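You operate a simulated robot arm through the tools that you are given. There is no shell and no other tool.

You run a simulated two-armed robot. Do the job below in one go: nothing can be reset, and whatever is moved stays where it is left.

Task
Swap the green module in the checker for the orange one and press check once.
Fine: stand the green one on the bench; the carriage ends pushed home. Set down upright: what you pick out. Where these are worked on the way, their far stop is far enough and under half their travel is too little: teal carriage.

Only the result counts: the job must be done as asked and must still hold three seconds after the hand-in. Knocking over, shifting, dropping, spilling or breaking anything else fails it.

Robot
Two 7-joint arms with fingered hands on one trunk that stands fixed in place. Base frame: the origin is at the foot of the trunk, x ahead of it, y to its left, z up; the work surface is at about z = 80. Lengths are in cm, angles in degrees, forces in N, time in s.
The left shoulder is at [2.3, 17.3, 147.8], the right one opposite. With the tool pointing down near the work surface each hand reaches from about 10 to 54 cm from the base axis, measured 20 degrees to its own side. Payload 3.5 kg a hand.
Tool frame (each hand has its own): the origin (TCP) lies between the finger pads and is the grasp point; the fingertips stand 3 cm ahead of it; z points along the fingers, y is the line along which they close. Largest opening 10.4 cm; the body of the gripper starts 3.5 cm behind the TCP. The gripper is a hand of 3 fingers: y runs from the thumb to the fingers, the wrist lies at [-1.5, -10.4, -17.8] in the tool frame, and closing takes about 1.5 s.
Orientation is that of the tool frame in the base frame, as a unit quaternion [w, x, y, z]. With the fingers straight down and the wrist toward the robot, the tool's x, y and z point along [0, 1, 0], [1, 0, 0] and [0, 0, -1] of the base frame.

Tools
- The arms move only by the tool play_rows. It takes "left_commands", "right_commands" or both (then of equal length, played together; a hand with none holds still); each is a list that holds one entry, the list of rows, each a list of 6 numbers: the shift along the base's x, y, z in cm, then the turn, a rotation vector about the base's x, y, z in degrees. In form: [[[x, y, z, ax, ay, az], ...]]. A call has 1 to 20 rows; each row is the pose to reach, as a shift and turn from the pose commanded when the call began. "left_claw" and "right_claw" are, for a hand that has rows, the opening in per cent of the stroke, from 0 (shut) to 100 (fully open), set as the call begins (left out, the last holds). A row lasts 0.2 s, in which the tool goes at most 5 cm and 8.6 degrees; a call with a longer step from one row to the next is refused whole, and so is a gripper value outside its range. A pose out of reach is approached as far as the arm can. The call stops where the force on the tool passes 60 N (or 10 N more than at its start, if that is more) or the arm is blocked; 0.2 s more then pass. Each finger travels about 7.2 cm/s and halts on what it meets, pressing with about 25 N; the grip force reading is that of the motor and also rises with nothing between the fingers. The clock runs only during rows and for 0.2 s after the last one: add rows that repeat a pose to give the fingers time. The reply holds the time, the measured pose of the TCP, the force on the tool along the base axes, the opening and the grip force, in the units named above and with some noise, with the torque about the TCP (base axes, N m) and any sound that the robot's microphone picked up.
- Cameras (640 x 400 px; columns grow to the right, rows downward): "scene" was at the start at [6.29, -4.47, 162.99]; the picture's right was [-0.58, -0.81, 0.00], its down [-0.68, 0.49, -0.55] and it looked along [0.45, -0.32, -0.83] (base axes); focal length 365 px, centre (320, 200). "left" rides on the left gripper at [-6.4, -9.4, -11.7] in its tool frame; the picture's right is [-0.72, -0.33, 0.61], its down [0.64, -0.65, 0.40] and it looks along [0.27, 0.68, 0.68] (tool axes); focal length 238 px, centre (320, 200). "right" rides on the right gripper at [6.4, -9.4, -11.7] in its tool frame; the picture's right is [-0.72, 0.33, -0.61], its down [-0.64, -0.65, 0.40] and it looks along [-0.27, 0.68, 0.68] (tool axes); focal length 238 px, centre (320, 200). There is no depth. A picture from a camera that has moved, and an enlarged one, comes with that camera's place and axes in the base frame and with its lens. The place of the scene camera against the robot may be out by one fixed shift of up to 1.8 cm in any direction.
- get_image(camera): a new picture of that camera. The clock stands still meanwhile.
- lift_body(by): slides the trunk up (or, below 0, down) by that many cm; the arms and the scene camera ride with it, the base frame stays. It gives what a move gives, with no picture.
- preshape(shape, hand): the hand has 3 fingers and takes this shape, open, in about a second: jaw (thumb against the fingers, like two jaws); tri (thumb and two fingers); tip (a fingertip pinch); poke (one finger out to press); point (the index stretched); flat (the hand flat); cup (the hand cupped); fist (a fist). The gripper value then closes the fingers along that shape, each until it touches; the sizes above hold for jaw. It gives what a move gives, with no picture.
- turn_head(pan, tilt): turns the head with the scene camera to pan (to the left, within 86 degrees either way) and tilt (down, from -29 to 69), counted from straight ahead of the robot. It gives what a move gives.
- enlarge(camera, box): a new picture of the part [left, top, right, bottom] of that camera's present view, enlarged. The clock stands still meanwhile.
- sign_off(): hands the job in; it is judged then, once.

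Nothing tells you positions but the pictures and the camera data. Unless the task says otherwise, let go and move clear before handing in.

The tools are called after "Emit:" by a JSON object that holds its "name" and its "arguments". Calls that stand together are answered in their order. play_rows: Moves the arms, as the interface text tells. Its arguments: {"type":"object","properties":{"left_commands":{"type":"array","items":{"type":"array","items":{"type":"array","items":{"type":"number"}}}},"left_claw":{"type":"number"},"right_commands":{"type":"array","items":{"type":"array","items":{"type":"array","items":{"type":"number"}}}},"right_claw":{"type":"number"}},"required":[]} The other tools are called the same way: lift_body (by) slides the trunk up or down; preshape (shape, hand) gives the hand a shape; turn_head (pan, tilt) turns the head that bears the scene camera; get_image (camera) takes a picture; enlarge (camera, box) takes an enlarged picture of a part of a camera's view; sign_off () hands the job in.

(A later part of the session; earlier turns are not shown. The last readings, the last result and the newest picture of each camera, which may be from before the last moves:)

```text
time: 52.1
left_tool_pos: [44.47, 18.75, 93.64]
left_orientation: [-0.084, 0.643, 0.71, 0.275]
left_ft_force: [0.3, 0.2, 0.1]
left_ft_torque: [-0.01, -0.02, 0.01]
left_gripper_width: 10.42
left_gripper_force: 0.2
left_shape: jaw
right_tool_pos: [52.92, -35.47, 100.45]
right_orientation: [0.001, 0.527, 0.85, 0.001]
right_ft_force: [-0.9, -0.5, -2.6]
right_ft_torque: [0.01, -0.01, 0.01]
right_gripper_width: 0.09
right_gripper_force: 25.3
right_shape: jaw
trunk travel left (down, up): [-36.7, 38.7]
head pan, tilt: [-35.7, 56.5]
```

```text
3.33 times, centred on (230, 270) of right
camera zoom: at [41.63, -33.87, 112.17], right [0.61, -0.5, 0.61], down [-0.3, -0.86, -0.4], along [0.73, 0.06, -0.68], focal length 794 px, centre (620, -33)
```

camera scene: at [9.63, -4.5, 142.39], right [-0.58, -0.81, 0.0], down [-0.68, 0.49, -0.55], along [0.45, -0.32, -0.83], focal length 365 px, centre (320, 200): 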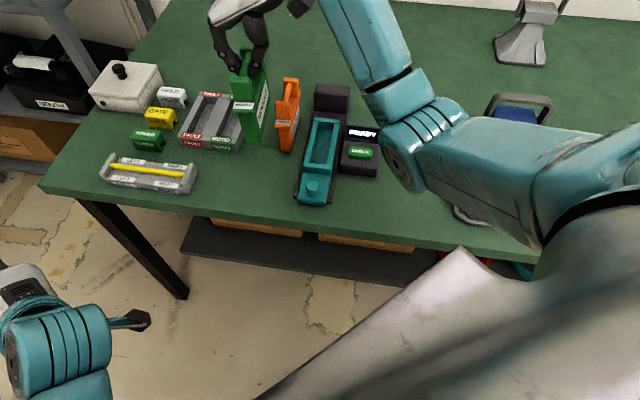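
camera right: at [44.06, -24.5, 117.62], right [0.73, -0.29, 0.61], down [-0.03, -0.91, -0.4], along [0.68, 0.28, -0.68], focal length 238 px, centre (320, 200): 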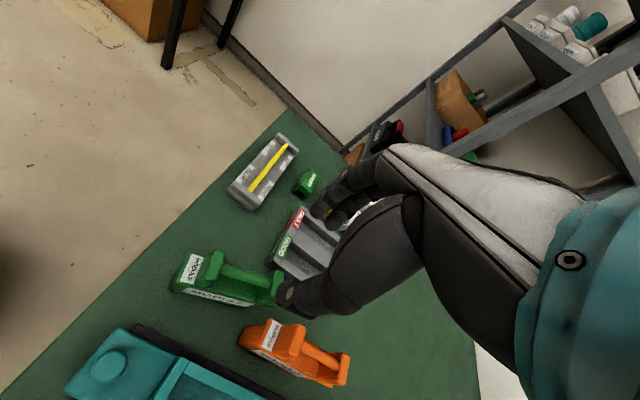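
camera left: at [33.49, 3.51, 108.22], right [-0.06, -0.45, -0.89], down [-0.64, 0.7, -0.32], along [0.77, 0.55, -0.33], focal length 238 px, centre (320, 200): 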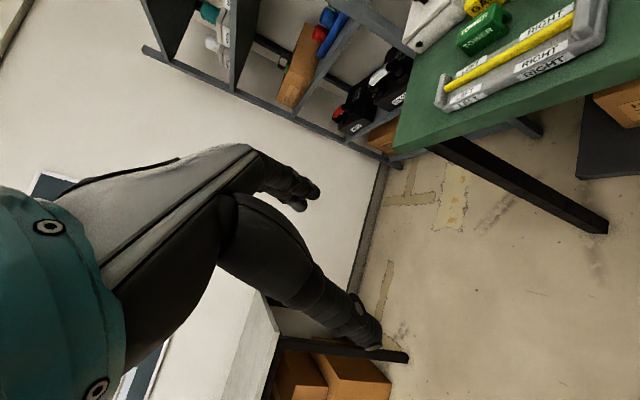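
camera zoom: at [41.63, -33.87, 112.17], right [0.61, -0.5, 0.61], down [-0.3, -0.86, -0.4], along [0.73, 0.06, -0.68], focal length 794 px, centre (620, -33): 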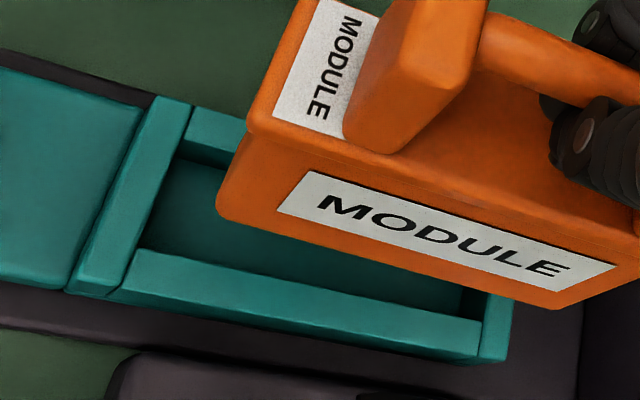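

Comparing edges: the module needs about 1.3 cm toward the front, 0.2 cm toward the CHECK side, and +3° yaw. Applying that and dropping 1 cm.

Emit:
{"name": "play_rows", "arguments": {"right_commands": [[[-0.5, 0.4, 0, 0, 0, 1.5], [-1.06, 0.77, 0, 0, 0, 3], [-1.06, 0.77, -0.5, 0, 0, 3], [-1.06, 0.77, -1, 0, 0, 3], [-1.06, 0.77, -1, 0, 0, 3]]]}}

Emit:
{"name": "enlarge", "arguments": {"camera": "scene", "box": [290, 100, 360, 170]}}

Emit:
{"name": "enlarge", "arguments": {"camera": "right", "box": [170, 210, 290, 330]}}

```text
time: 53.3
left_tool_pos: [44.6, 18.63, 93.74]
left_orientation: [-0.085, 0.642, 0.71, 0.275]
left_ft_force: [-0.1, 0.5, -0.6]
left_ft_torque: [0.0, -0.01, 0.0]
left_gripper_width: 10.4
left_gripper_force: 0.1
left_shape: jaw
right_tool_pos: [51.92, -34.58, 99.43]
right_orientation: [-0.001, 0.504, 0.864, 0.0]
right_ft_force: [-0.3, 0.6, -2.4]
right_ft_torque: [0.03, 0.01, 0.04]
right_gripper_width: 0.08
right_gripper_force: 24.6
right_shape: jaw
trunk travel left (down, up): [-36.7, 38.7]
head pan, tilt: [-35.7, 56.5]
```

```text
5.71 times, centred on (325, 135) of scene
camera zoom: at [9.63, -4.49, 142.39], right [-0.58, -0.81, 0.0], down [-0.68, 0.49, -0.55], along [0.45, -0.32, -0.83], focal length 2088 px, centre (291, 571)
```

zoom: 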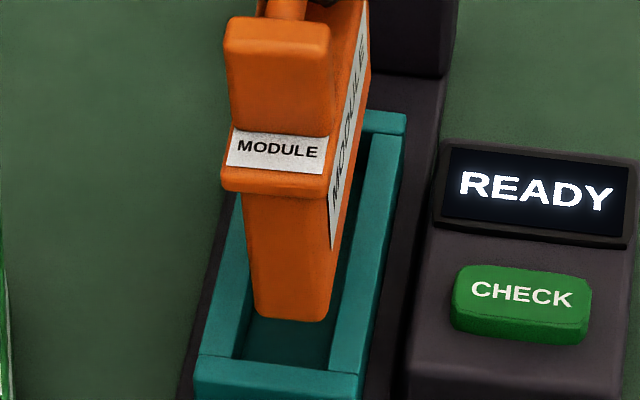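

```text
3.33 times, centred on (230, 270) of right
camera zoom: at [40.5, -33.7, 111.17], right [0.64, -0.47, 0.61], down [-0.25, -0.88, -0.4], along [0.73, 0.1, -0.68], focal length 794 px, centre (620, -33)
```

zoom: 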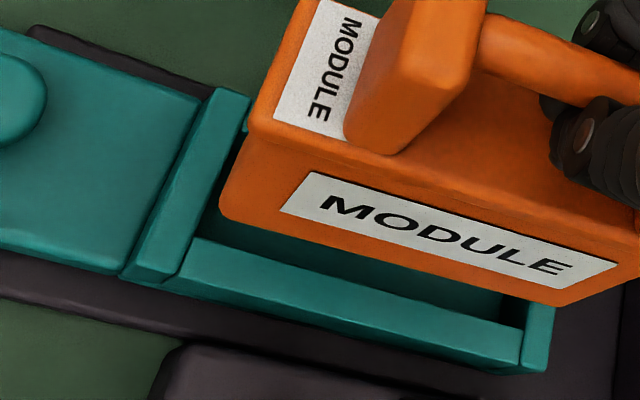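

Stereo suggests the module is still about 2.5 cm above the rim and nearly aligned. Tiny correction, then lower 1.8 cm and recheck.

Emit:
{"name": "play_rows", "arguments": {"right_commands": [[[0.2, 0.04, -0.4, 0, 0, 0], [0.2, 0.04, -0.8, 0, 0, 0], [0.2, 0.04, -1.2, 0, 0, 0], [0.2, 0.04, -1.5, 0, 0, 0], [0.2, 0.04, -1.8, 0, 0, 0], [0.2, 0.04, -1.8, 0, 0, 0]]]}}

Emit:
{"name": "enlarge", "arguments": {"camera": "scene", "box": [290, 100, 360, 170]}}

Emit:
{"name": "enlarge", "arguments": {"camera": "right", "box": [170, 200, 290, 320]}}

```text
time: 54.7
left_tool_pos: [44.5, 18.6, 93.67]
left_orientation: [-0.084, 0.642, 0.71, 0.276]
left_ft_force: [0.3, 0.0, 0.0]
left_ft_torque: [0.01, 0.02, 0.02]
left_gripper_width: 10.37
left_gripper_force: 0.0
left_shape: jaw
right_tool_pos: [51.97, -34.7, 97.66]
right_orientation: [-0.001, 0.504, 0.864, 0.001]
right_ft_force: [-0.5, 0.7, -3.1]
right_ft_torque: [-0.01, 0.02, -0.01]
right_gripper_width: 0.08
right_gripper_force: 25.2
right_shape: jaw
trunk travel left (down, up): [-36.7, 38.7]
head pan, tilt: [-35.7, 56.5]
```

```text
5.71 times, centred on (325, 135) of scene
camera zoom: at [9.63, -4.49, 142.39], right [-0.58, -0.81, 0.0], down [-0.68, 0.49, -0.55], along [0.45, -0.32, -0.83], focal length 2088 px, centre (291, 571)
```

zoom: 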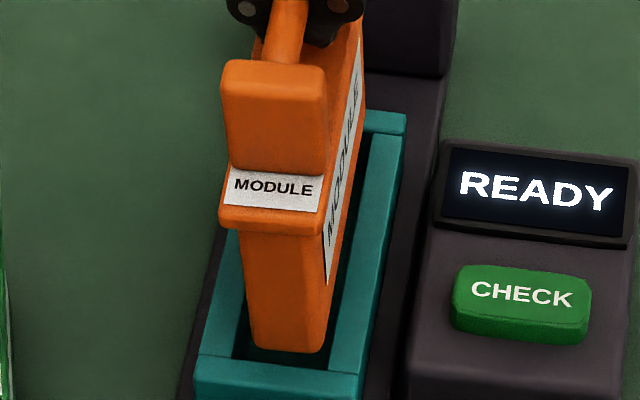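

```text
3.33 times, centred on (230, 260) of right
camera zoom: at [40.7, -33.66, 109.33], right [0.64, -0.47, 0.61], down [-0.25, -0.88, -0.4], along [0.73, 0.1, -0.68], focal length 794 px, centre (620, 0)
```

zoom: 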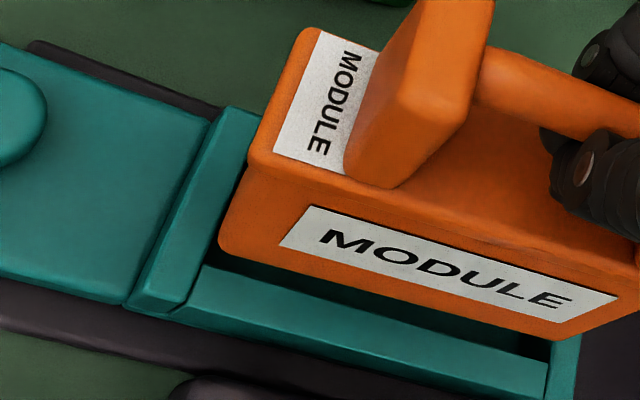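

The module bottom now sits centered over the pocket opening, just above the rim. Lowering gently in small steps with a -1° yaw trim.

Emit:
{"name": "play_rows", "arguments": {"right_commands": [[[0, 0, -0.2, 0, 0, -0.5], [0, 0, -0.4, 0, 0, -1], [0, 0, -0.6, 0, 0, -1], [0, 0, -0.8, 0, 0, -1], [0, 0, -1.0, 0, 0, -1], [0, 0, -1.0, 0, 0, -1]]]}}

Emit:
{"name": "enlarge", "arguments": {"camera": "scene", "box": [290, 100, 360, 170]}}

Emit:
{"name": "enlarge", "arguments": {"camera": "right", "box": [170, 200, 290, 320]}}

```text
time: 56.1
left_tool_pos: [44.42, 18.74, 93.87]
left_orientation: [-0.083, 0.643, 0.71, 0.274]
left_ft_force: [0.6, 0.1, -0.4]
left_ft_torque: [0.0, 0.01, 0.0]
left_gripper_width: 10.4
left_gripper_force: 0.0
left_shape: jaw
right_tool_pos: [52.06, -34.73, 96.58]
right_orientation: [0.0, 0.512, 0.859, 0.0]
right_ft_force: [-0.2, -0.4, -0.1]
right_ft_torque: [-0.01, 0.02, -0.01]
right_gripper_width: 0.09
right_gripper_force: 25.3
right_shape: jaw
trunk travel left (down, up): [-36.7, 38.7]
head pan, tilt: [-35.7, 56.5]
```

```text
5.71 times, centred on (325, 135) of scene
camera zoom: at [9.62, -4.49, 142.39], right [-0.58, -0.81, 0.0], down [-0.68, 0.49, -0.55], along [0.45, -0.32, -0.83], focal length 2088 px, centre (291, 571)
```

zoom: 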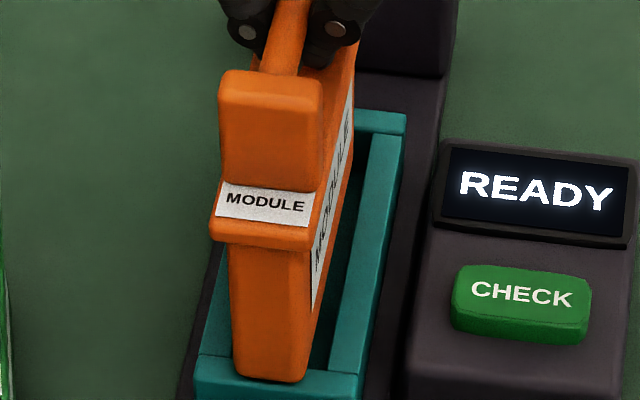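

```text
3.33 times, centred on (230, 260) of right
camera zoom: at [40.73, -33.43, 108.36], right [0.63, -0.48, 0.61], down [-0.27, -0.87, -0.4], along [0.73, 0.09, -0.68], focal length 794 px, centre (620, 0)
```

zoom: 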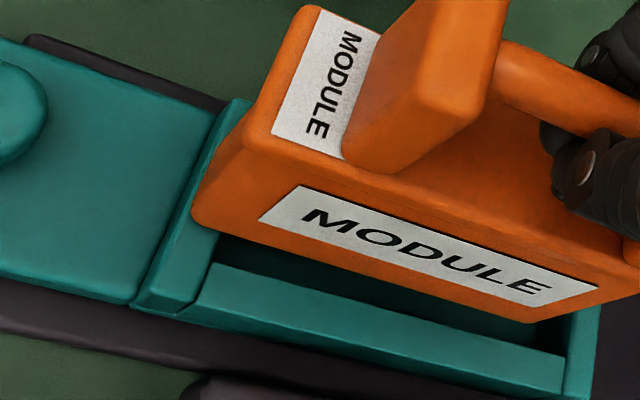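

The front of the module caught on the pocket's front wall. I raise it back up and look again.

Emit:
{"name": "play_rows", "arguments": {"right_commands": [[[0, 0, 0.4, 0, 0, 0], [0, 0, 0.8, 0, 0, 0], [0, 0, 1.2, 0, 0, 0], [0, 0, 1.2, 0, 0, 0], [0, 0, 1.2, 0, 0, 0]]]}}

Emit:
{"name": "enlarge", "arguments": {"camera": "scene", "box": [290, 70, 360, 170]}}

Emit:
{"name": "enlarge", "arguments": {"camera": "right", "box": [170, 200, 290, 320]}}

Emit:
{"name": "enlarge", "arguments": {"camera": "right", "box": [120, 140, 380, 400]}}

```text
time: 57.3
left_tool_pos: [44.45, 18.67, 93.71]
left_orientation: [-0.085, 0.642, 0.711, 0.275]
left_ft_force: [-0.5, -0.3, -0.1]
left_ft_torque: [-0.02, -0.01, -0.05]
left_gripper_width: 10.41
left_gripper_force: 0.2
left_shape: jaw
right_tool_pos: [52.05, -34.73, 97.74]
right_orientation: [0.0, 0.512, 0.859, 0.001]
right_ft_force: [0.1, 0.8, -2.8]
right_ft_torque: [-0.01, 0.0, 0.01]
right_gripper_width: 0.13
right_gripper_force: 24.6
right_shape: jaw
trunk travel left (down, up): [-36.7, 38.7]
head pan, tilt: [-35.7, 56.5]
```

```text
4.00 times, centred on (325, 120) of scene
camera zoom: at [9.63, -4.49, 142.39], right [-0.58, -0.81, 0.0], down [-0.68, 0.49, -0.55], along [0.45, -0.32, -0.83], focal length 1462 px, centre (300, 520)
```

zoom: 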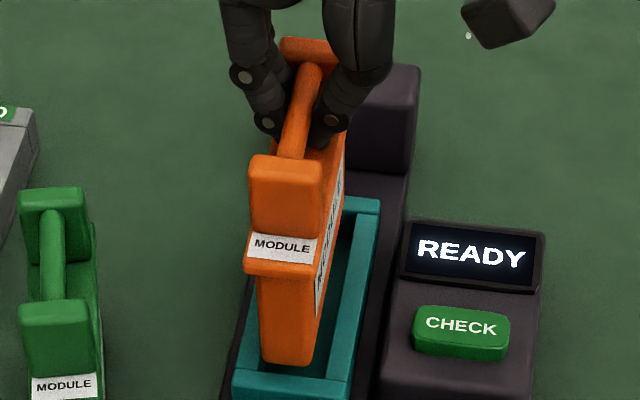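

```text
3.33 times, centred on (230, 260) of right
camera zoom: at [40.71, -33.41, 109.52], right [0.63, -0.48, 0.61], down [-0.27, -0.87, -0.4], along [0.73, 0.09, -0.68], focal length 794 px, centre (620, 0)
```

zoom: 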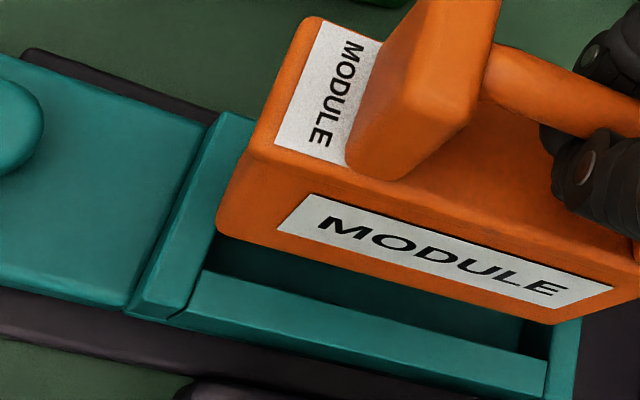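

```text
1.54 times, centred on (250, 270) of right
camera zoom: at [40.71, -33.41, 109.52], right [0.63, -0.48, 0.61], down [-0.27, -0.87, -0.4], along [0.73, 0.09, -0.68], focal length 367 px, centre (428, 92)
```

zoom: 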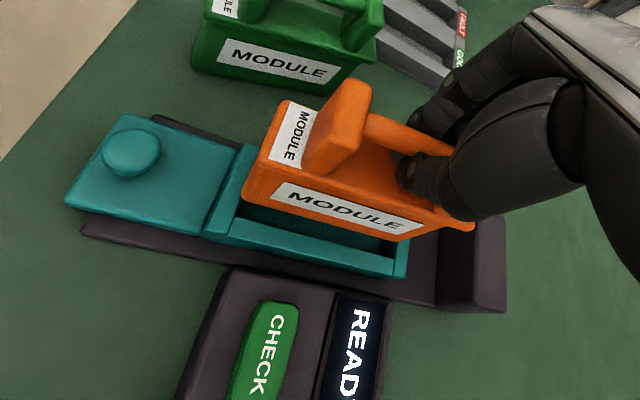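

The module now hangs more vertically, but its bottom is about 0.4 cm too far left and 0.4 cm too far forward. Correcting and rechecking before lowering.

Emit:
{"name": "play_rows", "arguments": {"right_commands": [[[0.02, -0.3, 0, 0, 0, 0], [0.03, -0.59, 0, 0, 0, 0], [0.03, -0.59, 0, 0, 0, 0], [0.03, -0.59, 0, 0, 0, 0]]]}}

Emit:
{"name": "enlarge", "arguments": {"camera": "scene", "box": [290, 100, 360, 170]}}

Emit:
{"name": "enlarge", "arguments": {"camera": "right", "box": [170, 200, 290, 320]}}

```text
time: 58.3
left_tool_pos: [44.57, 18.82, 93.71]
left_orientation: [-0.084, 0.642, 0.71, 0.276]
left_ft_force: [0.0, -1.1, -0.5]
left_ft_torque: [-0.01, -0.02, 0.01]
left_gripper_width: 10.4
left_gripper_force: 0.1
left_shape: jaw
right_tool_pos: [52.16, -35.14, 97.84]
right_orientation: [-0.001, 0.512, 0.859, 0.0]
right_ft_force: [0.0, 0.6, -2.8]
right_ft_torque: [-0.02, 0.01, 0.01]
right_gripper_width: 0.12
right_gripper_force: 25.2
right_shape: jaw
trunk travel left (down, up): [-36.7, 38.7]
head pan, tilt: [-35.7, 56.5]
```

```text
5.71 times, centred on (325, 135) of scene
camera zoom: at [9.63, -4.49, 142.39], right [-0.58, -0.81, 0.0], down [-0.68, 0.49, -0.55], along [0.45, -0.32, -0.83], focal length 2088 px, centre (291, 571)
```

zoom: 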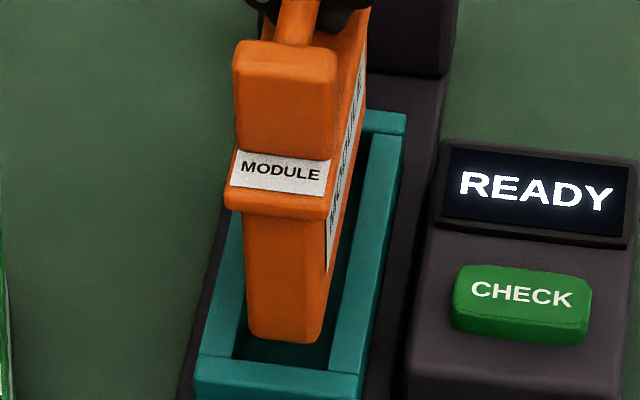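

```text
3.33 times, centred on (230, 260) of right
camera zoom: at [40.76, -34.02, 109.53], right [0.63, -0.48, 0.61], down [-0.27, -0.87, -0.4], along [0.73, 0.09, -0.68], focal length 794 px, centre (620, 0)
```

zoom: 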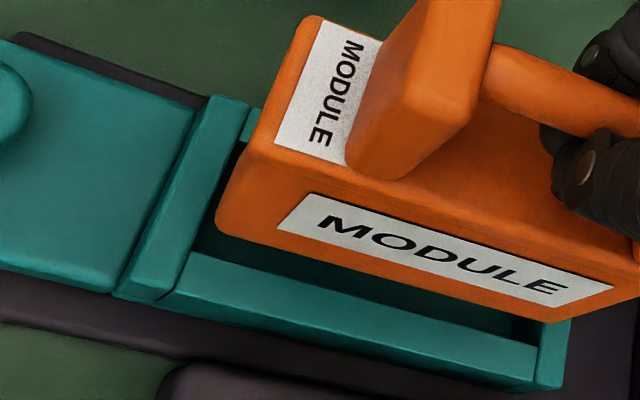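

Both views now show the bottom inside the pocket outline. Lowering gently again.

Emit:
{"name": "play_rows", "arguments": {"right_commands": [[[-0.05, -0.06, -0.2, 0, 0, 0], [-0.05, -0.06, -0.4, 0, 0, 0], [-0.05, -0.06, -0.6, 0, 0, 0], [-0.05, -0.06, -0.8, 0, 0, 0], [-0.05, -0.06, -0.8, 0, 0, 0]]]}}

Emit:
{"name": "enlarge", "arguments": {"camera": "scene", "box": [290, 100, 360, 170]}}

Emit:
{"name": "enlarge", "arguments": {"camera": "right", "box": [170, 200, 290, 320]}}

```text
time: 59.5
left_tool_pos: [44.51, 18.64, 93.68]
left_orientation: [-0.084, 0.642, 0.711, 0.275]
left_ft_force: [0.0, -1.5, -0.2]
left_ft_torque: [0.0, 0.02, 0.02]
left_gripper_width: 10.39
left_gripper_force: 0.1
left_shape: jaw
right_tool_pos: [52.17, -35.32, 96.97]
right_orientation: [-0.001, 0.513, 0.859, 0.0]
right_ft_force: [-0.6, -0.2, -3.0]
right_ft_torque: [-0.03, 0.02, -0.02]
right_gripper_width: 0.11
right_gripper_force: 25.2
right_shape: jaw
trunk travel left (down, up): [-36.7, 38.7]
head pan, tilt: [-35.7, 56.5]
```

```text
5.71 times, centred on (325, 135) of scene
camera zoom: at [9.63, -4.49, 142.39], right [-0.58, -0.81, 0.0], down [-0.68, 0.49, -0.55], along [0.45, -0.32, -0.83], focal length 2088 px, centre (291, 571)
```

zoom: 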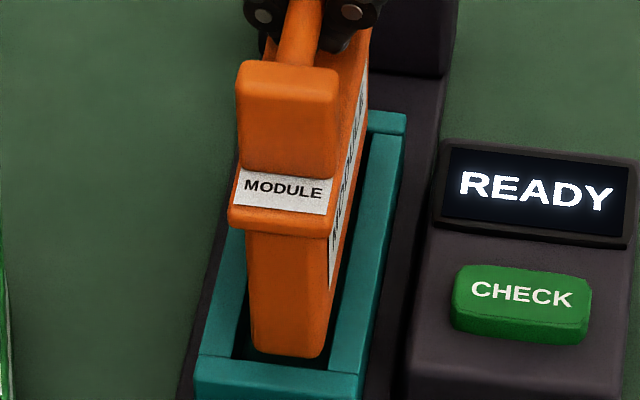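

```text
3.33 times, centred on (230, 260) of right
camera zoom: at [40.73, -34.08, 108.71], right [0.63, -0.48, 0.61], down [-0.27, -0.87, -0.4], along [0.73, 0.09, -0.68], focal length 794 px, centre (620, 0)
```

zoom: 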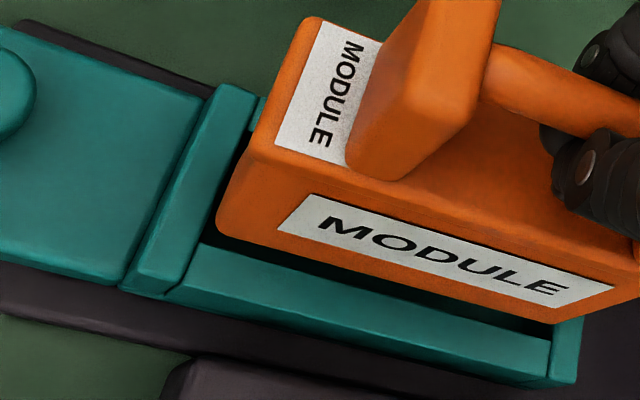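

Still hanging free and inside the outline. Continuing down.

Emit:
{"name": "play_rows", "arguments": {"right_commands": [[[0, 0, -0.2, 0, 0, 0], [0, 0, -0.4, 0, 0, 0], [0, 0, -0.6, 0, 0, 0], [0, 0, -0.6, 0, 0, 0]]]}}

Emit:
{"name": "enlarge", "arguments": {"camera": "scene", "box": [290, 100, 360, 170]}}

Emit:
{"name": "enlarge", "arguments": {"camera": "right", "box": [170, 200, 290, 320]}}

```text
time: 60.5
left_tool_pos: [44.58, 18.86, 93.72]
left_orientation: [-0.084, 0.643, 0.71, 0.275]
left_ft_force: [0.3, 0.8, -0.8]
left_ft_torque: [0.0, 0.0, -0.02]
left_gripper_width: 10.41
left_gripper_force: 0.0
left_shape: jaw
right_tool_pos: [52.04, -35.4, 96.49]
right_orientation: [-0.001, 0.512, 0.859, 0.0]
right_ft_force: [-0.5, 0.0, -4.0]
right_ft_torque: [0.0, 0.0, -0.02]
right_gripper_width: 0.09
right_gripper_force: 25.0
right_shape: jaw
trunk travel left (down, up): [-36.7, 38.7]
head pan, tilt: [-35.7, 56.5]
```

```text
5.71 times, centred on (325, 135) of scene
camera zoom: at [9.63, -4.49, 142.39], right [-0.58, -0.81, 0.0], down [-0.68, 0.49, -0.55], along [0.45, -0.32, -0.83], focal length 2088 px, centre (291, 571)
```

zoom: 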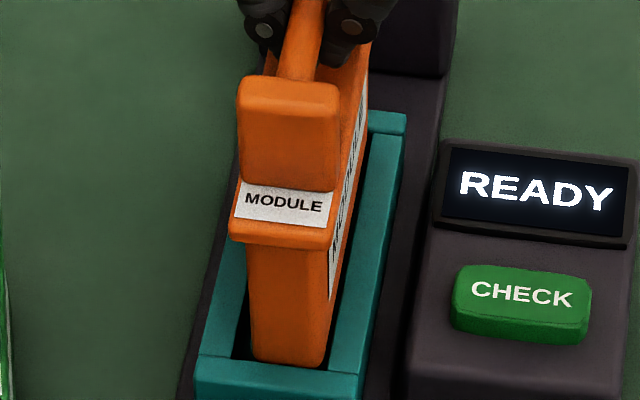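

```text
3.33 times, centred on (230, 260) of right
camera zoom: at [40.72, -34.09, 108.1], right [0.63, -0.48, 0.61], down [-0.27, -0.87, -0.4], along [0.73, 0.09, -0.68], focal length 794 px, centre (620, 0)
```

zoom: 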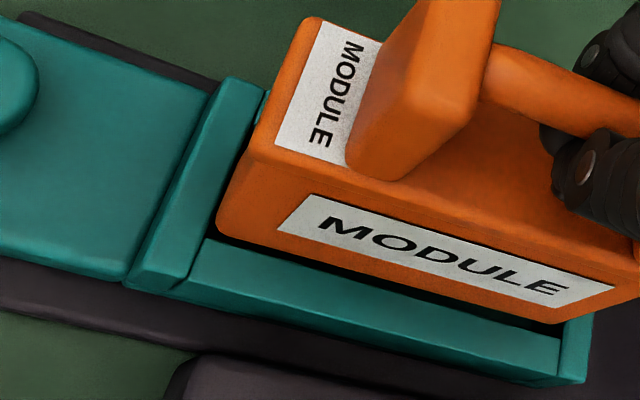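

Still free. Tiny rearward shift and continue down.

Emit:
{"name": "play_rows", "arguments": {"right_commands": [[[0.1, -0.09, 0, 0, 0, 0], [0.1, -0.09, -0.2, 0, 0, 0], [0.1, -0.09, -0.4, 0, 0, 0], [0.1, -0.09, -0.6, 0, 0, 0], [0.1, -0.09, -0.6, 0, 0, 0]]]}}

Emit:
{"name": "enlarge", "arguments": {"camera": "scene", "box": [290, 100, 360, 170]}}

Emit:
{"name": "enlarge", "arguments": {"camera": "right", "box": [170, 200, 290, 320]}}

```text
time: 61.7
left_tool_pos: [44.62, 18.83, 93.64]
left_orientation: [-0.085, 0.642, 0.71, 0.277]
left_ft_force: [0.1, -0.1, 0.0]
left_ft_torque: [0.01, 0.03, -0.01]
left_gripper_width: 10.41
left_gripper_force: 0.0
left_shape: jaw
right_tool_pos: [52.23, -35.37, 95.85]
right_orientation: [-0.001, 0.512, 0.859, 0.001]
right_ft_force: [-0.3, 0.0, -2.9]
right_ft_torque: [0.02, 0.02, 0.0]
right_gripper_width: 0.09
right_gripper_force: 25.2
right_shape: jaw
trunk travel left (down, up): [-36.7, 38.7]
head pan, tilt: [-35.7, 56.5]
```

```text
5.71 times, centred on (325, 135) of scene
camera zoom: at [9.63, -4.49, 142.39], right [-0.58, -0.81, 0.0], down [-0.68, 0.49, -0.55], along [0.45, -0.32, -0.83], focal length 2088 px, centre (291, 571)
```

zoom: 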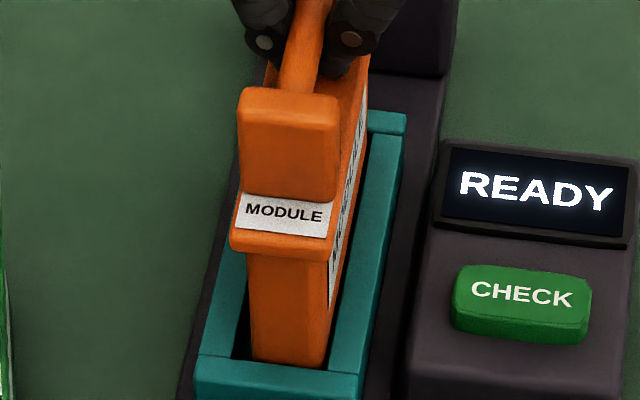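

```text
3.33 times, centred on (230, 260) of right
camera zoom: at [40.8, -34.16, 107.5], right [0.63, -0.48, 0.61], down [-0.27, -0.87, -0.4], along [0.73, 0.09, -0.68], focal length 794 px, centre (620, 0)
```

zoom: 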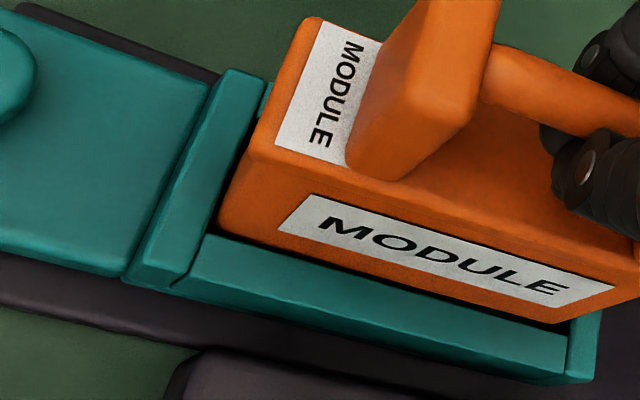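

The bottom is now dropping inside the pocket walls. Continuing down until it seats.

Emit:
{"name": "play_rows", "arguments": {"right_commands": [[[0, 0, -0.2, 0, 0, 0], [0, 0, -0.4, 0, 0, 0], [0, 0, -0.6, 0, 0, 0], [0, 0, -0.8, 0, 0, 0], [0, 0, -0.8, 0, 0, 0]]]}}

Emit:
{"name": "enlarge", "arguments": {"camera": "scene", "box": [290, 100, 360, 170]}}

Emit:
{"name": "enlarge", "arguments": {"camera": "right", "box": [170, 200, 290, 320]}}

```text
time: 62.9
left_tool_pos: [44.63, 18.78, 93.74]
left_orientation: [-0.084, 0.643, 0.71, 0.275]
left_ft_force: [-0.1, 0.5, 0.2]
left_ft_torque: [0.0, 0.04, -0.05]
left_gripper_width: 10.4
left_gripper_force: 0.1
left_shape: jaw
right_tool_pos: [52.16, -35.43, 94.98]
right_orientation: [-0.001, 0.512, 0.859, 0.0]
right_ft_force: [0.2, 1.0, -4.2]
right_ft_torque: [0.01, 0.01, 0.0]
right_gripper_width: 0.12
right_gripper_force: 24.9
right_shape: jaw
trunk travel left (down, up): [-36.7, 38.7]
head pan, tilt: [-35.7, 56.5]
```

```text
5.71 times, centred on (325, 135) of scene
camera zoom: at [9.63, -4.49, 142.39], right [-0.58, -0.81, 0.0], down [-0.68, 0.49, -0.55], along [0.45, -0.32, -0.83], focal length 2088 px, centre (291, 571)
```

zoom: 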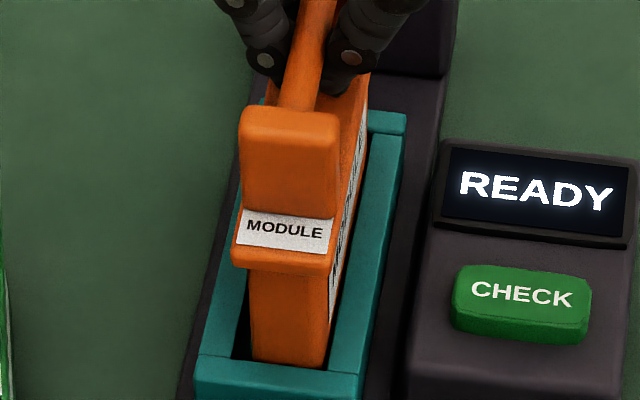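

```text
3.33 times, centred on (230, 260) of right
camera zoom: at [40.82, -34.2, 106.7], right [0.63, -0.48, 0.61], down [-0.27, -0.87, -0.4], along [0.73, 0.09, -0.68], focal length 794 px, centre (620, 0)
```

zoom: 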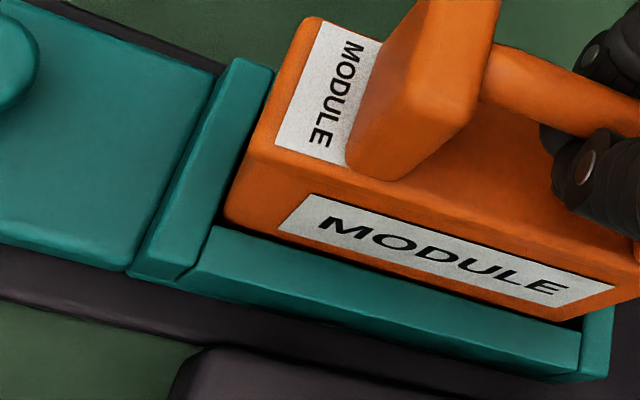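

Going in smoothly. Further down in small steps.

Emit:
{"name": "play_rows", "arguments": {"right_commands": [[[0, 0, -0.2, 0, 0, 0], [0, 0, -0.4, 0, 0, 0], [0, 0, -0.6, 0, 0, 0], [0, 0, -0.8, 0, 0, 0], [0, 0, -0.8, 0, 0, 0]]]}}

Emit:
{"name": "enlarge", "arguments": {"camera": "scene", "box": [290, 100, 360, 170]}}

Emit:
{"name": "enlarge", "arguments": {"camera": "right", "box": [170, 200, 290, 320]}}

```text
time: 64.1
left_tool_pos: [44.49, 18.64, 93.69]
left_orientation: [-0.085, 0.643, 0.71, 0.275]
left_ft_force: [-0.3, -1.0, 0.9]
left_ft_torque: [-0.01, -0.04, 0.0]
left_gripper_width: 10.41
left_gripper_force: 0.2
left_shape: jaw
right_tool_pos: [52.05, -35.41, 94.21]
right_orientation: [0.0, 0.512, 0.859, 0.0]
right_ft_force: [0.8, -1.8, 1.4]
right_ft_torque: [-0.01, -0.02, -0.03]
right_gripper_width: 0.09
right_gripper_force: 24.8
right_shape: jaw
trunk travel left (down, up): [-36.7, 38.7]
head pan, tilt: [-35.7, 56.5]
```

```text
5.71 times, centred on (325, 135) of scene
camera zoom: at [9.61, -4.49, 142.39], right [-0.58, -0.81, 0.0], down [-0.68, 0.49, -0.55], along [0.45, -0.32, -0.83], focal length 2088 px, centre (291, 571)
```

zoom: 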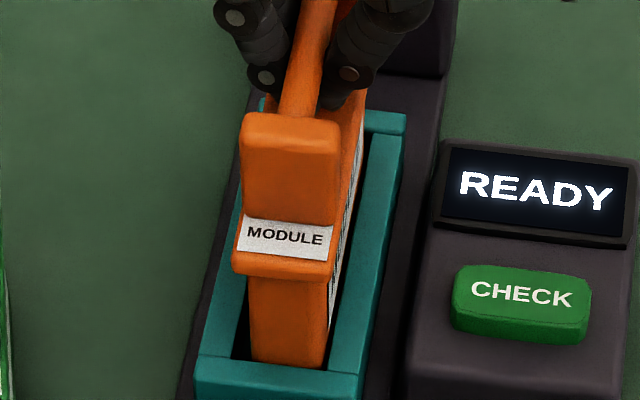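

```text
3.33 times, centred on (230, 260) of right
camera zoom: at [40.78, -34.18, 105.96], right [0.63, -0.48, 0.61], down [-0.27, -0.87, -0.4], along [0.73, 0.09, -0.68], focal length 794 px, centre (620, 0)
```

zoom: 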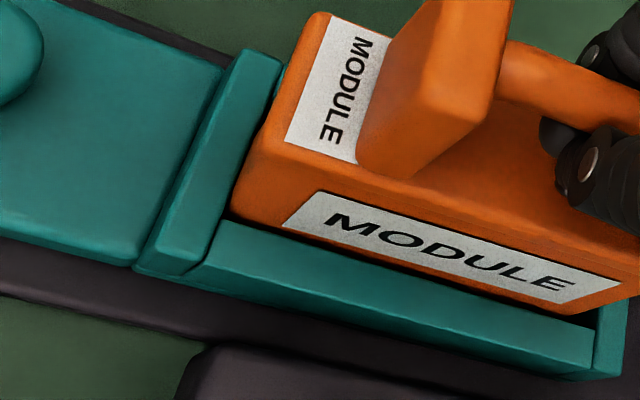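

The weight is now carried by the pocket floor, and it matches how the green one sat. Opening and lifting clear.

Emit:
{"name": "play_rows", "arguments": {"right_commands": [[[0, 0, 0, 0, 0, 0], [0, 0, 0, 0, 0, 0], [0, 0, 0, 0, 0, 0], [0, 0, 0, 0, 0, 0], [0, 0, 0, 0, 0, 0]]], "right_claw": 55}}

Emit:
{"name": "enlarge", "arguments": {"camera": "scene", "box": [290, 70, 360, 170]}}

Emit:
{"name": "enlarge", "arguments": {"camera": "right", "box": [120, 140, 380, 400]}}

```text
time: 65.3
left_tool_pos: [44.55, 18.65, 93.69]
left_orientation: [-0.084, 0.642, 0.711, 0.275]
left_ft_force: [0.4, 0.9, 0.1]
left_ft_torque: [0.0, -0.02, -0.03]
left_gripper_width: 10.4
left_gripper_force: 0.0
left_shape: jaw
right_tool_pos: [52.11, -35.38, 94.28]
right_orientation: [0.0, 0.511, 0.859, 0.0]
right_ft_force: [0.0, 0.0, 0.9]
right_ft_torque: [-0.01, 0.0, 0.03]
right_gripper_width: 5.67
right_gripper_force: 0.1
right_shape: jaw
trunk travel left (down, up): [-36.7, 38.7]
head pan, tilt: [-35.7, 56.5]
```

```text
4.00 times, centred on (325, 120) of scene
camera zoom: at [9.61, -4.47, 142.39], right [-0.58, -0.81, 0.0], down [-0.68, 0.49, -0.55], along [0.45, -0.32, -0.83], focal length 1462 px, centre (300, 520)
```

zoom: 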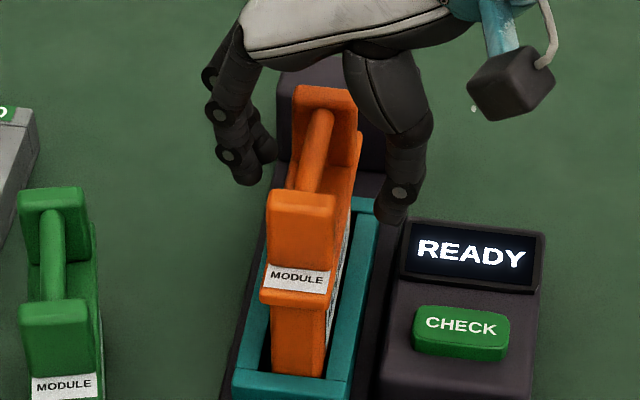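

```text
1.54 times, centred on (250, 270) of right
camera zoom: at [40.78, -34.16, 105.96], right [0.63, -0.48, 0.61], down [-0.27, -0.87, -0.4], along [0.73, 0.09, -0.68], focal length 367 px, centre (428, 92)
```

zoom: 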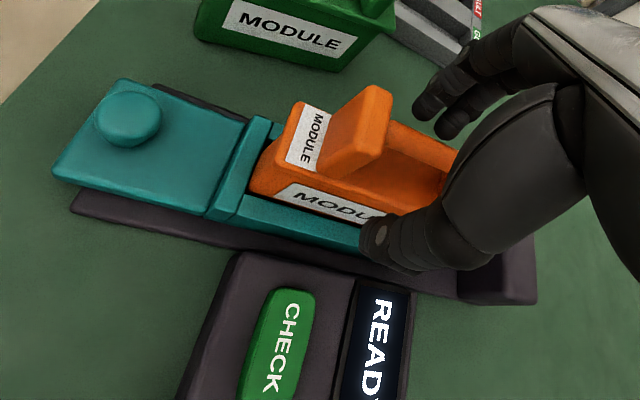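

Released. Raising the hand straight up to inspect how the orange module sits.

Emit:
{"name": "play_rows", "arguments": {"right_commands": [[[0, 0, 1.5, 0, 0, 0], [0, 0, 3, 0, 0, 0], [0, 0, 5, 0, 0, 0], [0, 0, 8, 0, 0, 0], [0, 0, 11, 0, 0, 0], [0, 0, 12, 0, 0, 0], [0, 0, 12, 0, 0, 0]]]}}

Emit:
{"name": "enlarge", "arguments": {"camera": "scene", "box": [280, 60, 370, 200]}}

Emit:
{"name": "enlarge", "arguments": {"camera": "right", "box": [130, 180, 330, 360]}}

```text
time: 66.9
left_tool_pos: [44.53, 18.66, 93.64]
left_orientation: [-0.084, 0.643, 0.71, 0.274]
left_ft_force: [-0.5, 0.1, 0.0]
left_ft_torque: [0.0, -0.02, 0.0]
left_gripper_width: 10.4
left_gripper_force: 0.0
left_shape: jaw
right_tool_pos: [52.17, -35.27, 106.28]
right_orientation: [0.001, 0.512, 0.859, 0.001]
right_ft_force: [0.5, 0.0, 0.7]
right_ft_torque: [0.02, -0.01, -0.02]
right_gripper_width: 5.69
right_gripper_force: 0.0
right_shape: jaw
trunk travel left (down, up): [-36.7, 38.7]
head pan, tilt: [-35.7, 56.5]
```

```text
2.86 times, centred on (325, 130) of scene
camera zoom: at [9.61, -4.47, 142.39], right [-0.58, -0.81, 0.0], down [-0.68, 0.49, -0.55], along [0.45, -0.32, -0.83], focal length 1044 px, centre (306, 400)
```

zoom: 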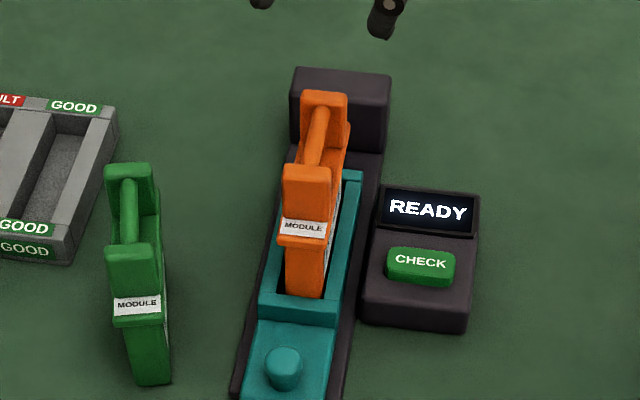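

```text
2.22 times, centred on (230, 270) of right
camera zoom: at [40.73, -34.1, 117.96], right [0.63, -0.48, 0.61], down [-0.27, -0.87, -0.4], along [0.73, 0.09, -0.68], focal length 530 px, centre (520, 44)
```

zoom: 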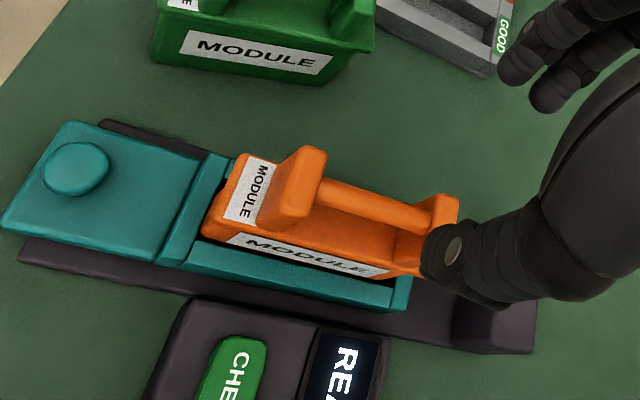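

The orange module sits upright in the pocket at the green one's former height. Now I swing back to yaw -45° above the knob (about (44.3,-26.7)) to push the carriage home.

Emit:
{"name": "play_rows", "arguments": {"right_commands": [[[-0.8, 0.9, 0.3, 0, 0, -7.4], [-1.6, 1.7, 0.3, 0, 0, -14.7], [-2.4, 2.6, 0.3, 0, 0, -22], [-3.2, 3.4, 0.3, 0, 0, -29.4], [-4, 4.3, 0.3, 0, 0, -36.8], [-4.8, 5.1, 0.3, 0, 0, -44], [-5.6, 6, 0.3, 0, 0, -51.4], [-6.4, 6.9, 0.3, 0, 0, -58.8], [-7.2, 7.7, 0.3, 0, 0, -66], [-7.9, 8.6, 0.3, 0, 0, -73.5], [-7.9, 8.6, 0.3, 0, 0, -73.5], [-7.9, 8.6, 0.3, 0, 0, -73.5]]], "right_claw": 50}}

Emit:
{"name": "get_image", "arguments": {"camera": "right"}}

Emit:
{"name": "get_image", "arguments": {"camera": "scene"}}

```text
time: 69.5
left_tool_pos: [44.53, 18.86, 93.73]
left_orientation: [-0.083, 0.642, 0.711, 0.275]
left_ft_force: [0.3, 0.3, 0.9]
left_ft_torque: [-0.02, -0.01, 0.02]
left_gripper_width: 10.36
left_gripper_force: 0.0
left_shape: jaw
right_tool_pos: [44.26, -26.85, 106.6]
right_orientation: [0.0, 0.925, 0.381, 0.0]
right_ft_force: [0.3, 0.6, 0.0]
right_ft_torque: [0.0, 0.04, -0.01]
right_gripper_width: 5.24
right_gripper_force: 0.0
right_shape: jaw
trunk travel left (down, up): [-36.7, 38.7]
head pan, tilt: [-35.7, 56.5]
```

```text
taken
camera right: at [42.11, -15.57, 118.28], right [-0.28, -0.74, 0.61], down [-0.91, 0.01, -0.4], along [0.29, -0.67, -0.68], focal length 238 px, centre (320, 200)
```

right: 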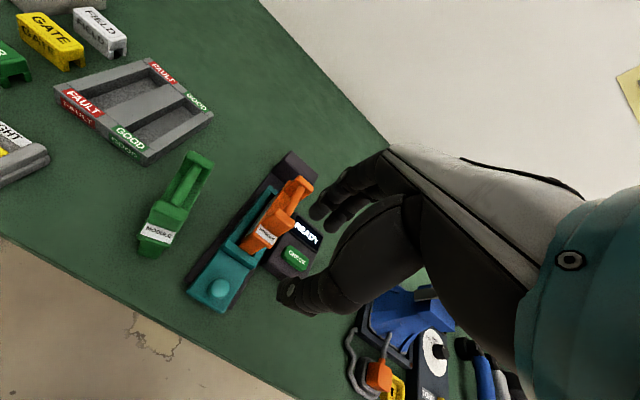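

```text
taken
camera scene: at [9.61, -4.46, 142.39], right [-0.58, -0.81, 0.0], down [-0.68, 0.49, -0.55], along [0.45, -0.32, -0.83], focal length 365 px, centre (320, 200)
```

scene: 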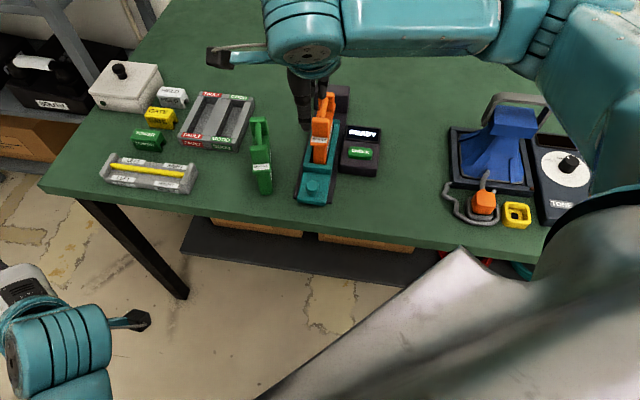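

The knob lies right beneath the tool. Descending to bracket it as before.

Emit:
{"name": "play_rows", "arguments": {"right_commands": [[[0, 0.3, -4, 0, 0, 0], [0, 0.3, -8, 0, 0, 0], [0, 0.3, -12, 0, 0, 0], [0, 0.3, -15, 0, 0, 0], [0, 0.3, -17, 0, 0, 0], [0, 0.3, -18.5, 0, 0, 0], [0, 0.3, -19.5, 0, 0, 0], [0, 0.3, -20.2, 0, 0, 0], [0, 0.3, -20.2, 0, 0, 0]]]}}

Emit:
{"name": "enlarge", "arguments": {"camera": "right", "box": [160, 90, 420, 350]}}

Emit:
{"name": "enlarge", "arguments": {"camera": "scene", "box": [230, 40, 390, 220]}}

```text
time: 71.5
left_tool_pos: [44.42, 18.79, 93.78]
left_orientation: [-0.084, 0.643, 0.71, 0.275]
left_ft_force: [0.4, 0.7, 0.9]
left_ft_torque: [0.01, 0.04, -0.01]
left_gripper_width: 10.4
left_gripper_force: 0.1
left_shape: jaw
right_tool_pos: [44.18, -26.39, 86.32]
right_orientation: [0.0, 0.924, 0.382, 0.001]
right_ft_force: [-0.1, -0.7, -0.1]
right_ft_torque: [0.02, 0.01, 0.01]
right_gripper_width: 5.22
right_gripper_force: 0.0
right_shape: jaw
trunk travel left (down, up): [-36.7, 38.7]
head pan, tilt: [-35.7, 56.5]
```

```text
1.54 times, centred on (290, 220) of right
camera zoom: at [42.03, -15.25, 98.09], right [-0.28, -0.74, 0.61], down [-0.91, 0.01, -0.4], along [0.29, -0.67, -0.68], focal length 367 px, centre (366, 169)
```

zoom: 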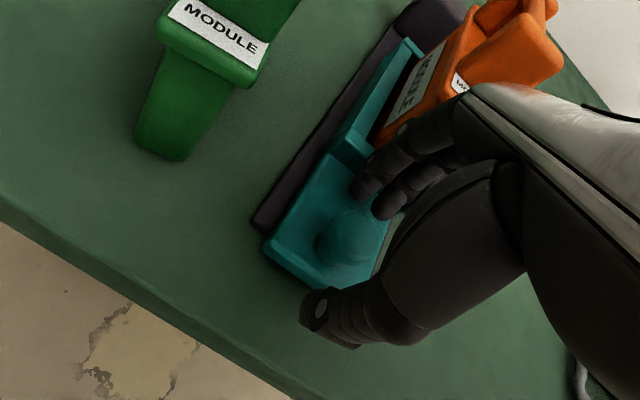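

```text
2.22 times, centred on (310, 130) of scene
camera zoom: at [9.61, -4.48, 142.39], right [-0.58, -0.81, 0.0], down [-0.68, 0.49, -0.55], along [0.45, -0.32, -0.83], focal length 812 px, centre (342, 356)
```

zoom: 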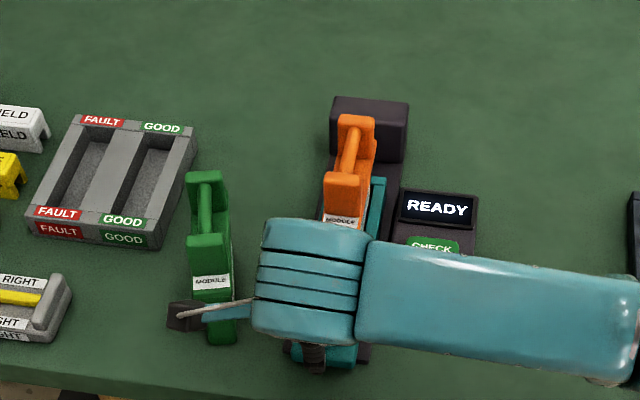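

Knob bracketed, nothing touched. Closing, then pushing the carriage home along the rail.

Emit:
{"name": "play_rows", "arguments": {"right_commands": [[[0, 0, 0, 0, 0, 0], [0, 0, 0, 0, 0, 0], [0, 0, 0, 0, 0, 0], [0, 0, 0, 0, 0, 0], [0, 0, 0, 0, 0, 0], [0, 0, 0, 0, 0, 0], [0, 0, 0, 0, 0, 0]]], "right_claw": 10}}

Emit:
{"name": "play_rows", "arguments": {"right_commands": [[[0.35, -0.36, 0, 0, 0, 0], [0.8, -0.82, 0, 0, 0, 0], [1.3, -1.33, 0, 0, 0, 0], [1.8, -1.84, 0, 0, 0, 0], [2.3, -2.35, 0, 0, 0, 0], [2.8, -2.86, 0, 0, 0, 0], [3.2, -3.27, 0, 0, 0, 0], [3.5, -3.57, 0, 0, 0, 0], [3.5, -3.57, 0, 0, 0, 0]]]}}

Emit:
{"name": "enlarge", "arguments": {"camera": "right", "box": [160, 50, 420, 350]}}

Emit:
{"name": "enlarge", "arguments": {"camera": "scene", "box": [230, 40, 390, 220]}}

```text
time: 73.1
left_tool_pos: [44.57, 18.72, 93.76]
left_orientation: [-0.085, 0.642, 0.711, 0.275]
left_ft_force: [0.0, 0.3, -0.3]
left_ft_torque: [-0.03, 0.01, 0.01]
left_gripper_width: 10.38
left_gripper_force: 0.0
left_shape: jaw
right_tool_pos: [44.24, -26.58, 86.52]
right_orientation: [0.0, 0.924, 0.382, 0.0]
right_ft_force: [1.6, -0.6, 0.5]
right_ft_torque: [-0.07, -0.1, -0.05]
right_gripper_width: 1.72
right_gripper_force: 25.0
right_shape: jaw
trunk travel left (down, up): [-36.7, 38.7]
head pan, tilt: [-35.7, 56.5]
```

```text
time: 75.1
left_tool_pos: [44.43, 18.77, 93.69]
left_orientation: [-0.084, 0.642, 0.711, 0.275]
left_ft_force: [0.3, 0.0, 0.0]
left_ft_torque: [-0.03, 0.02, -0.05]
left_gripper_width: 10.43
left_gripper_force: 0.1
left_shape: jaw
right_tool_pos: [47.71, -30.04, 86.31]
right_orientation: [-0.001, 0.924, 0.381, 0.001]
right_ft_force: [1.0, -0.2, 3.2]
right_ft_torque: [-0.02, -0.03, -0.05]
right_gripper_width: 1.73
right_gripper_force: 24.4
right_shape: jaw
trunk travel left (down, up): [-36.7, 38.7]
head pan, tilt: [-35.7, 56.5]
```

```text
1.33 times, centred on (290, 200) of right
camera zoom: at [45.58, -18.8, 98.07], right [-0.28, -0.74, 0.61], down [-0.91, 0.01, -0.41], along [0.29, -0.67, -0.68], focal length 318 px, centre (360, 200)
```

zoom: 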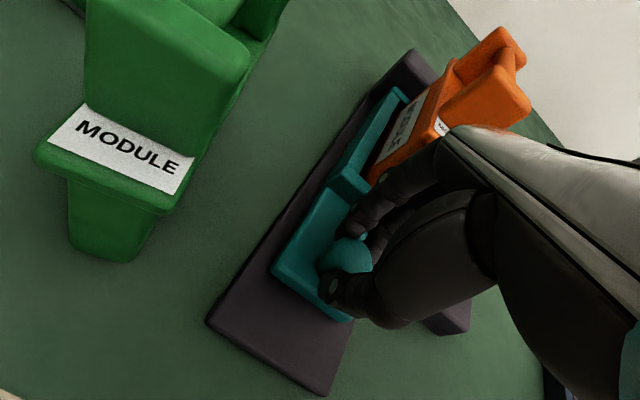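

```text
2.22 times, centred on (310, 130) of scene
camera zoom: at [9.6, -4.46, 142.4], right [-0.58, -0.81, 0.0], down [-0.68, 0.49, -0.55], along [0.45, -0.32, -0.83], focal length 812 px, centre (342, 356)
```

zoom: 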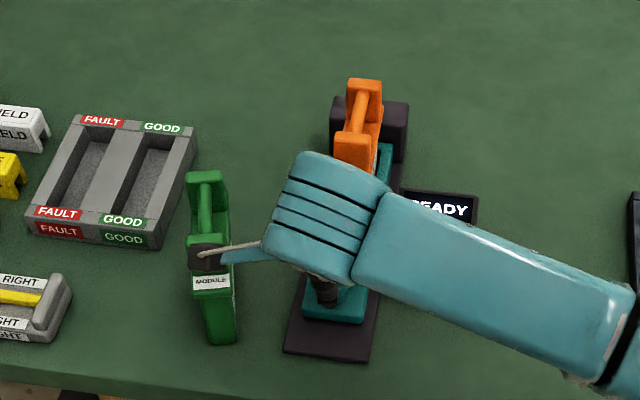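

The carriage slides easily and no stop is felt yet. Continuing until it meets the home stop.

Emit:
{"name": "play_rows", "arguments": {"right_commands": [[[0.2, -0.2, 0, 0, 0, 0], [0.4, -0.41, 0, 0, 0, 0], [0.6, -0.61, 0, 0, 0, 0], [0.8, -0.82, 0, 0, 0, 0], [0.8, -0.82, 0, 0, 0, 0]]]}}

Emit:
{"name": "enlarge", "arguments": {"camera": "right", "box": [160, 50, 420, 350]}}

Emit:
{"name": "enlarge", "arguments": {"camera": "scene", "box": [230, 40, 390, 220]}}

```text
time: 76.3
left_tool_pos: [44.42, 18.74, 93.89]
left_orientation: [-0.083, 0.643, 0.71, 0.275]
left_ft_force: [-0.1, 0.4, 0.0]
left_ft_torque: [-0.03, 0.02, 0.01]
left_gripper_width: 10.39
left_gripper_force: 0.0
left_shape: jaw
right_tool_pos: [48.32, -30.56, 86.29]
right_orientation: [-0.001, 0.924, 0.382, 0.0]
right_ft_force: [-14.5, 17.3, 3.3]
right_ft_torque: [0.53, 0.51, -0.06]
right_gripper_width: 1.78
right_gripper_force: 24.6
right_shape: jaw
trunk travel left (down, up): [-36.7, 38.7]
head pan, tilt: [-35.7, 56.5]
```

```text
1.33 times, centred on (290, 200) of right
camera zoom: at [46.15, -19.36, 98.09], right [-0.28, -0.74, 0.61], down [-0.92, 0.01, -0.4], along [0.29, -0.67, -0.68], focal length 318 px, centre (360, 200)
```

zoom: 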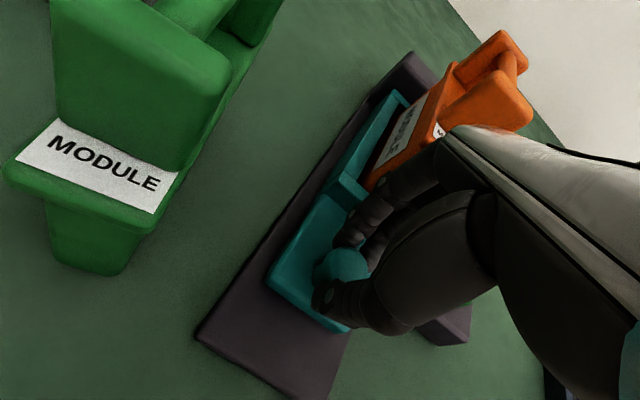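

```text
2.22 times, centred on (310, 130) of scene
camera zoom: at [9.4, -4.27, 142.41], right [-0.58, -0.81, 0.0], down [-0.68, 0.49, -0.55], along [0.45, -0.32, -0.83], focal length 812 px, centre (342, 356)
```

zoom: 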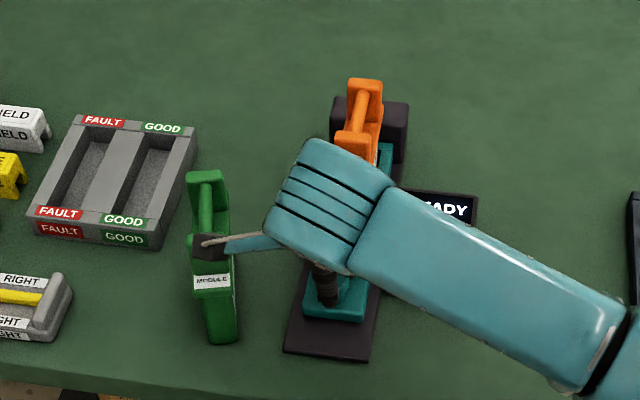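

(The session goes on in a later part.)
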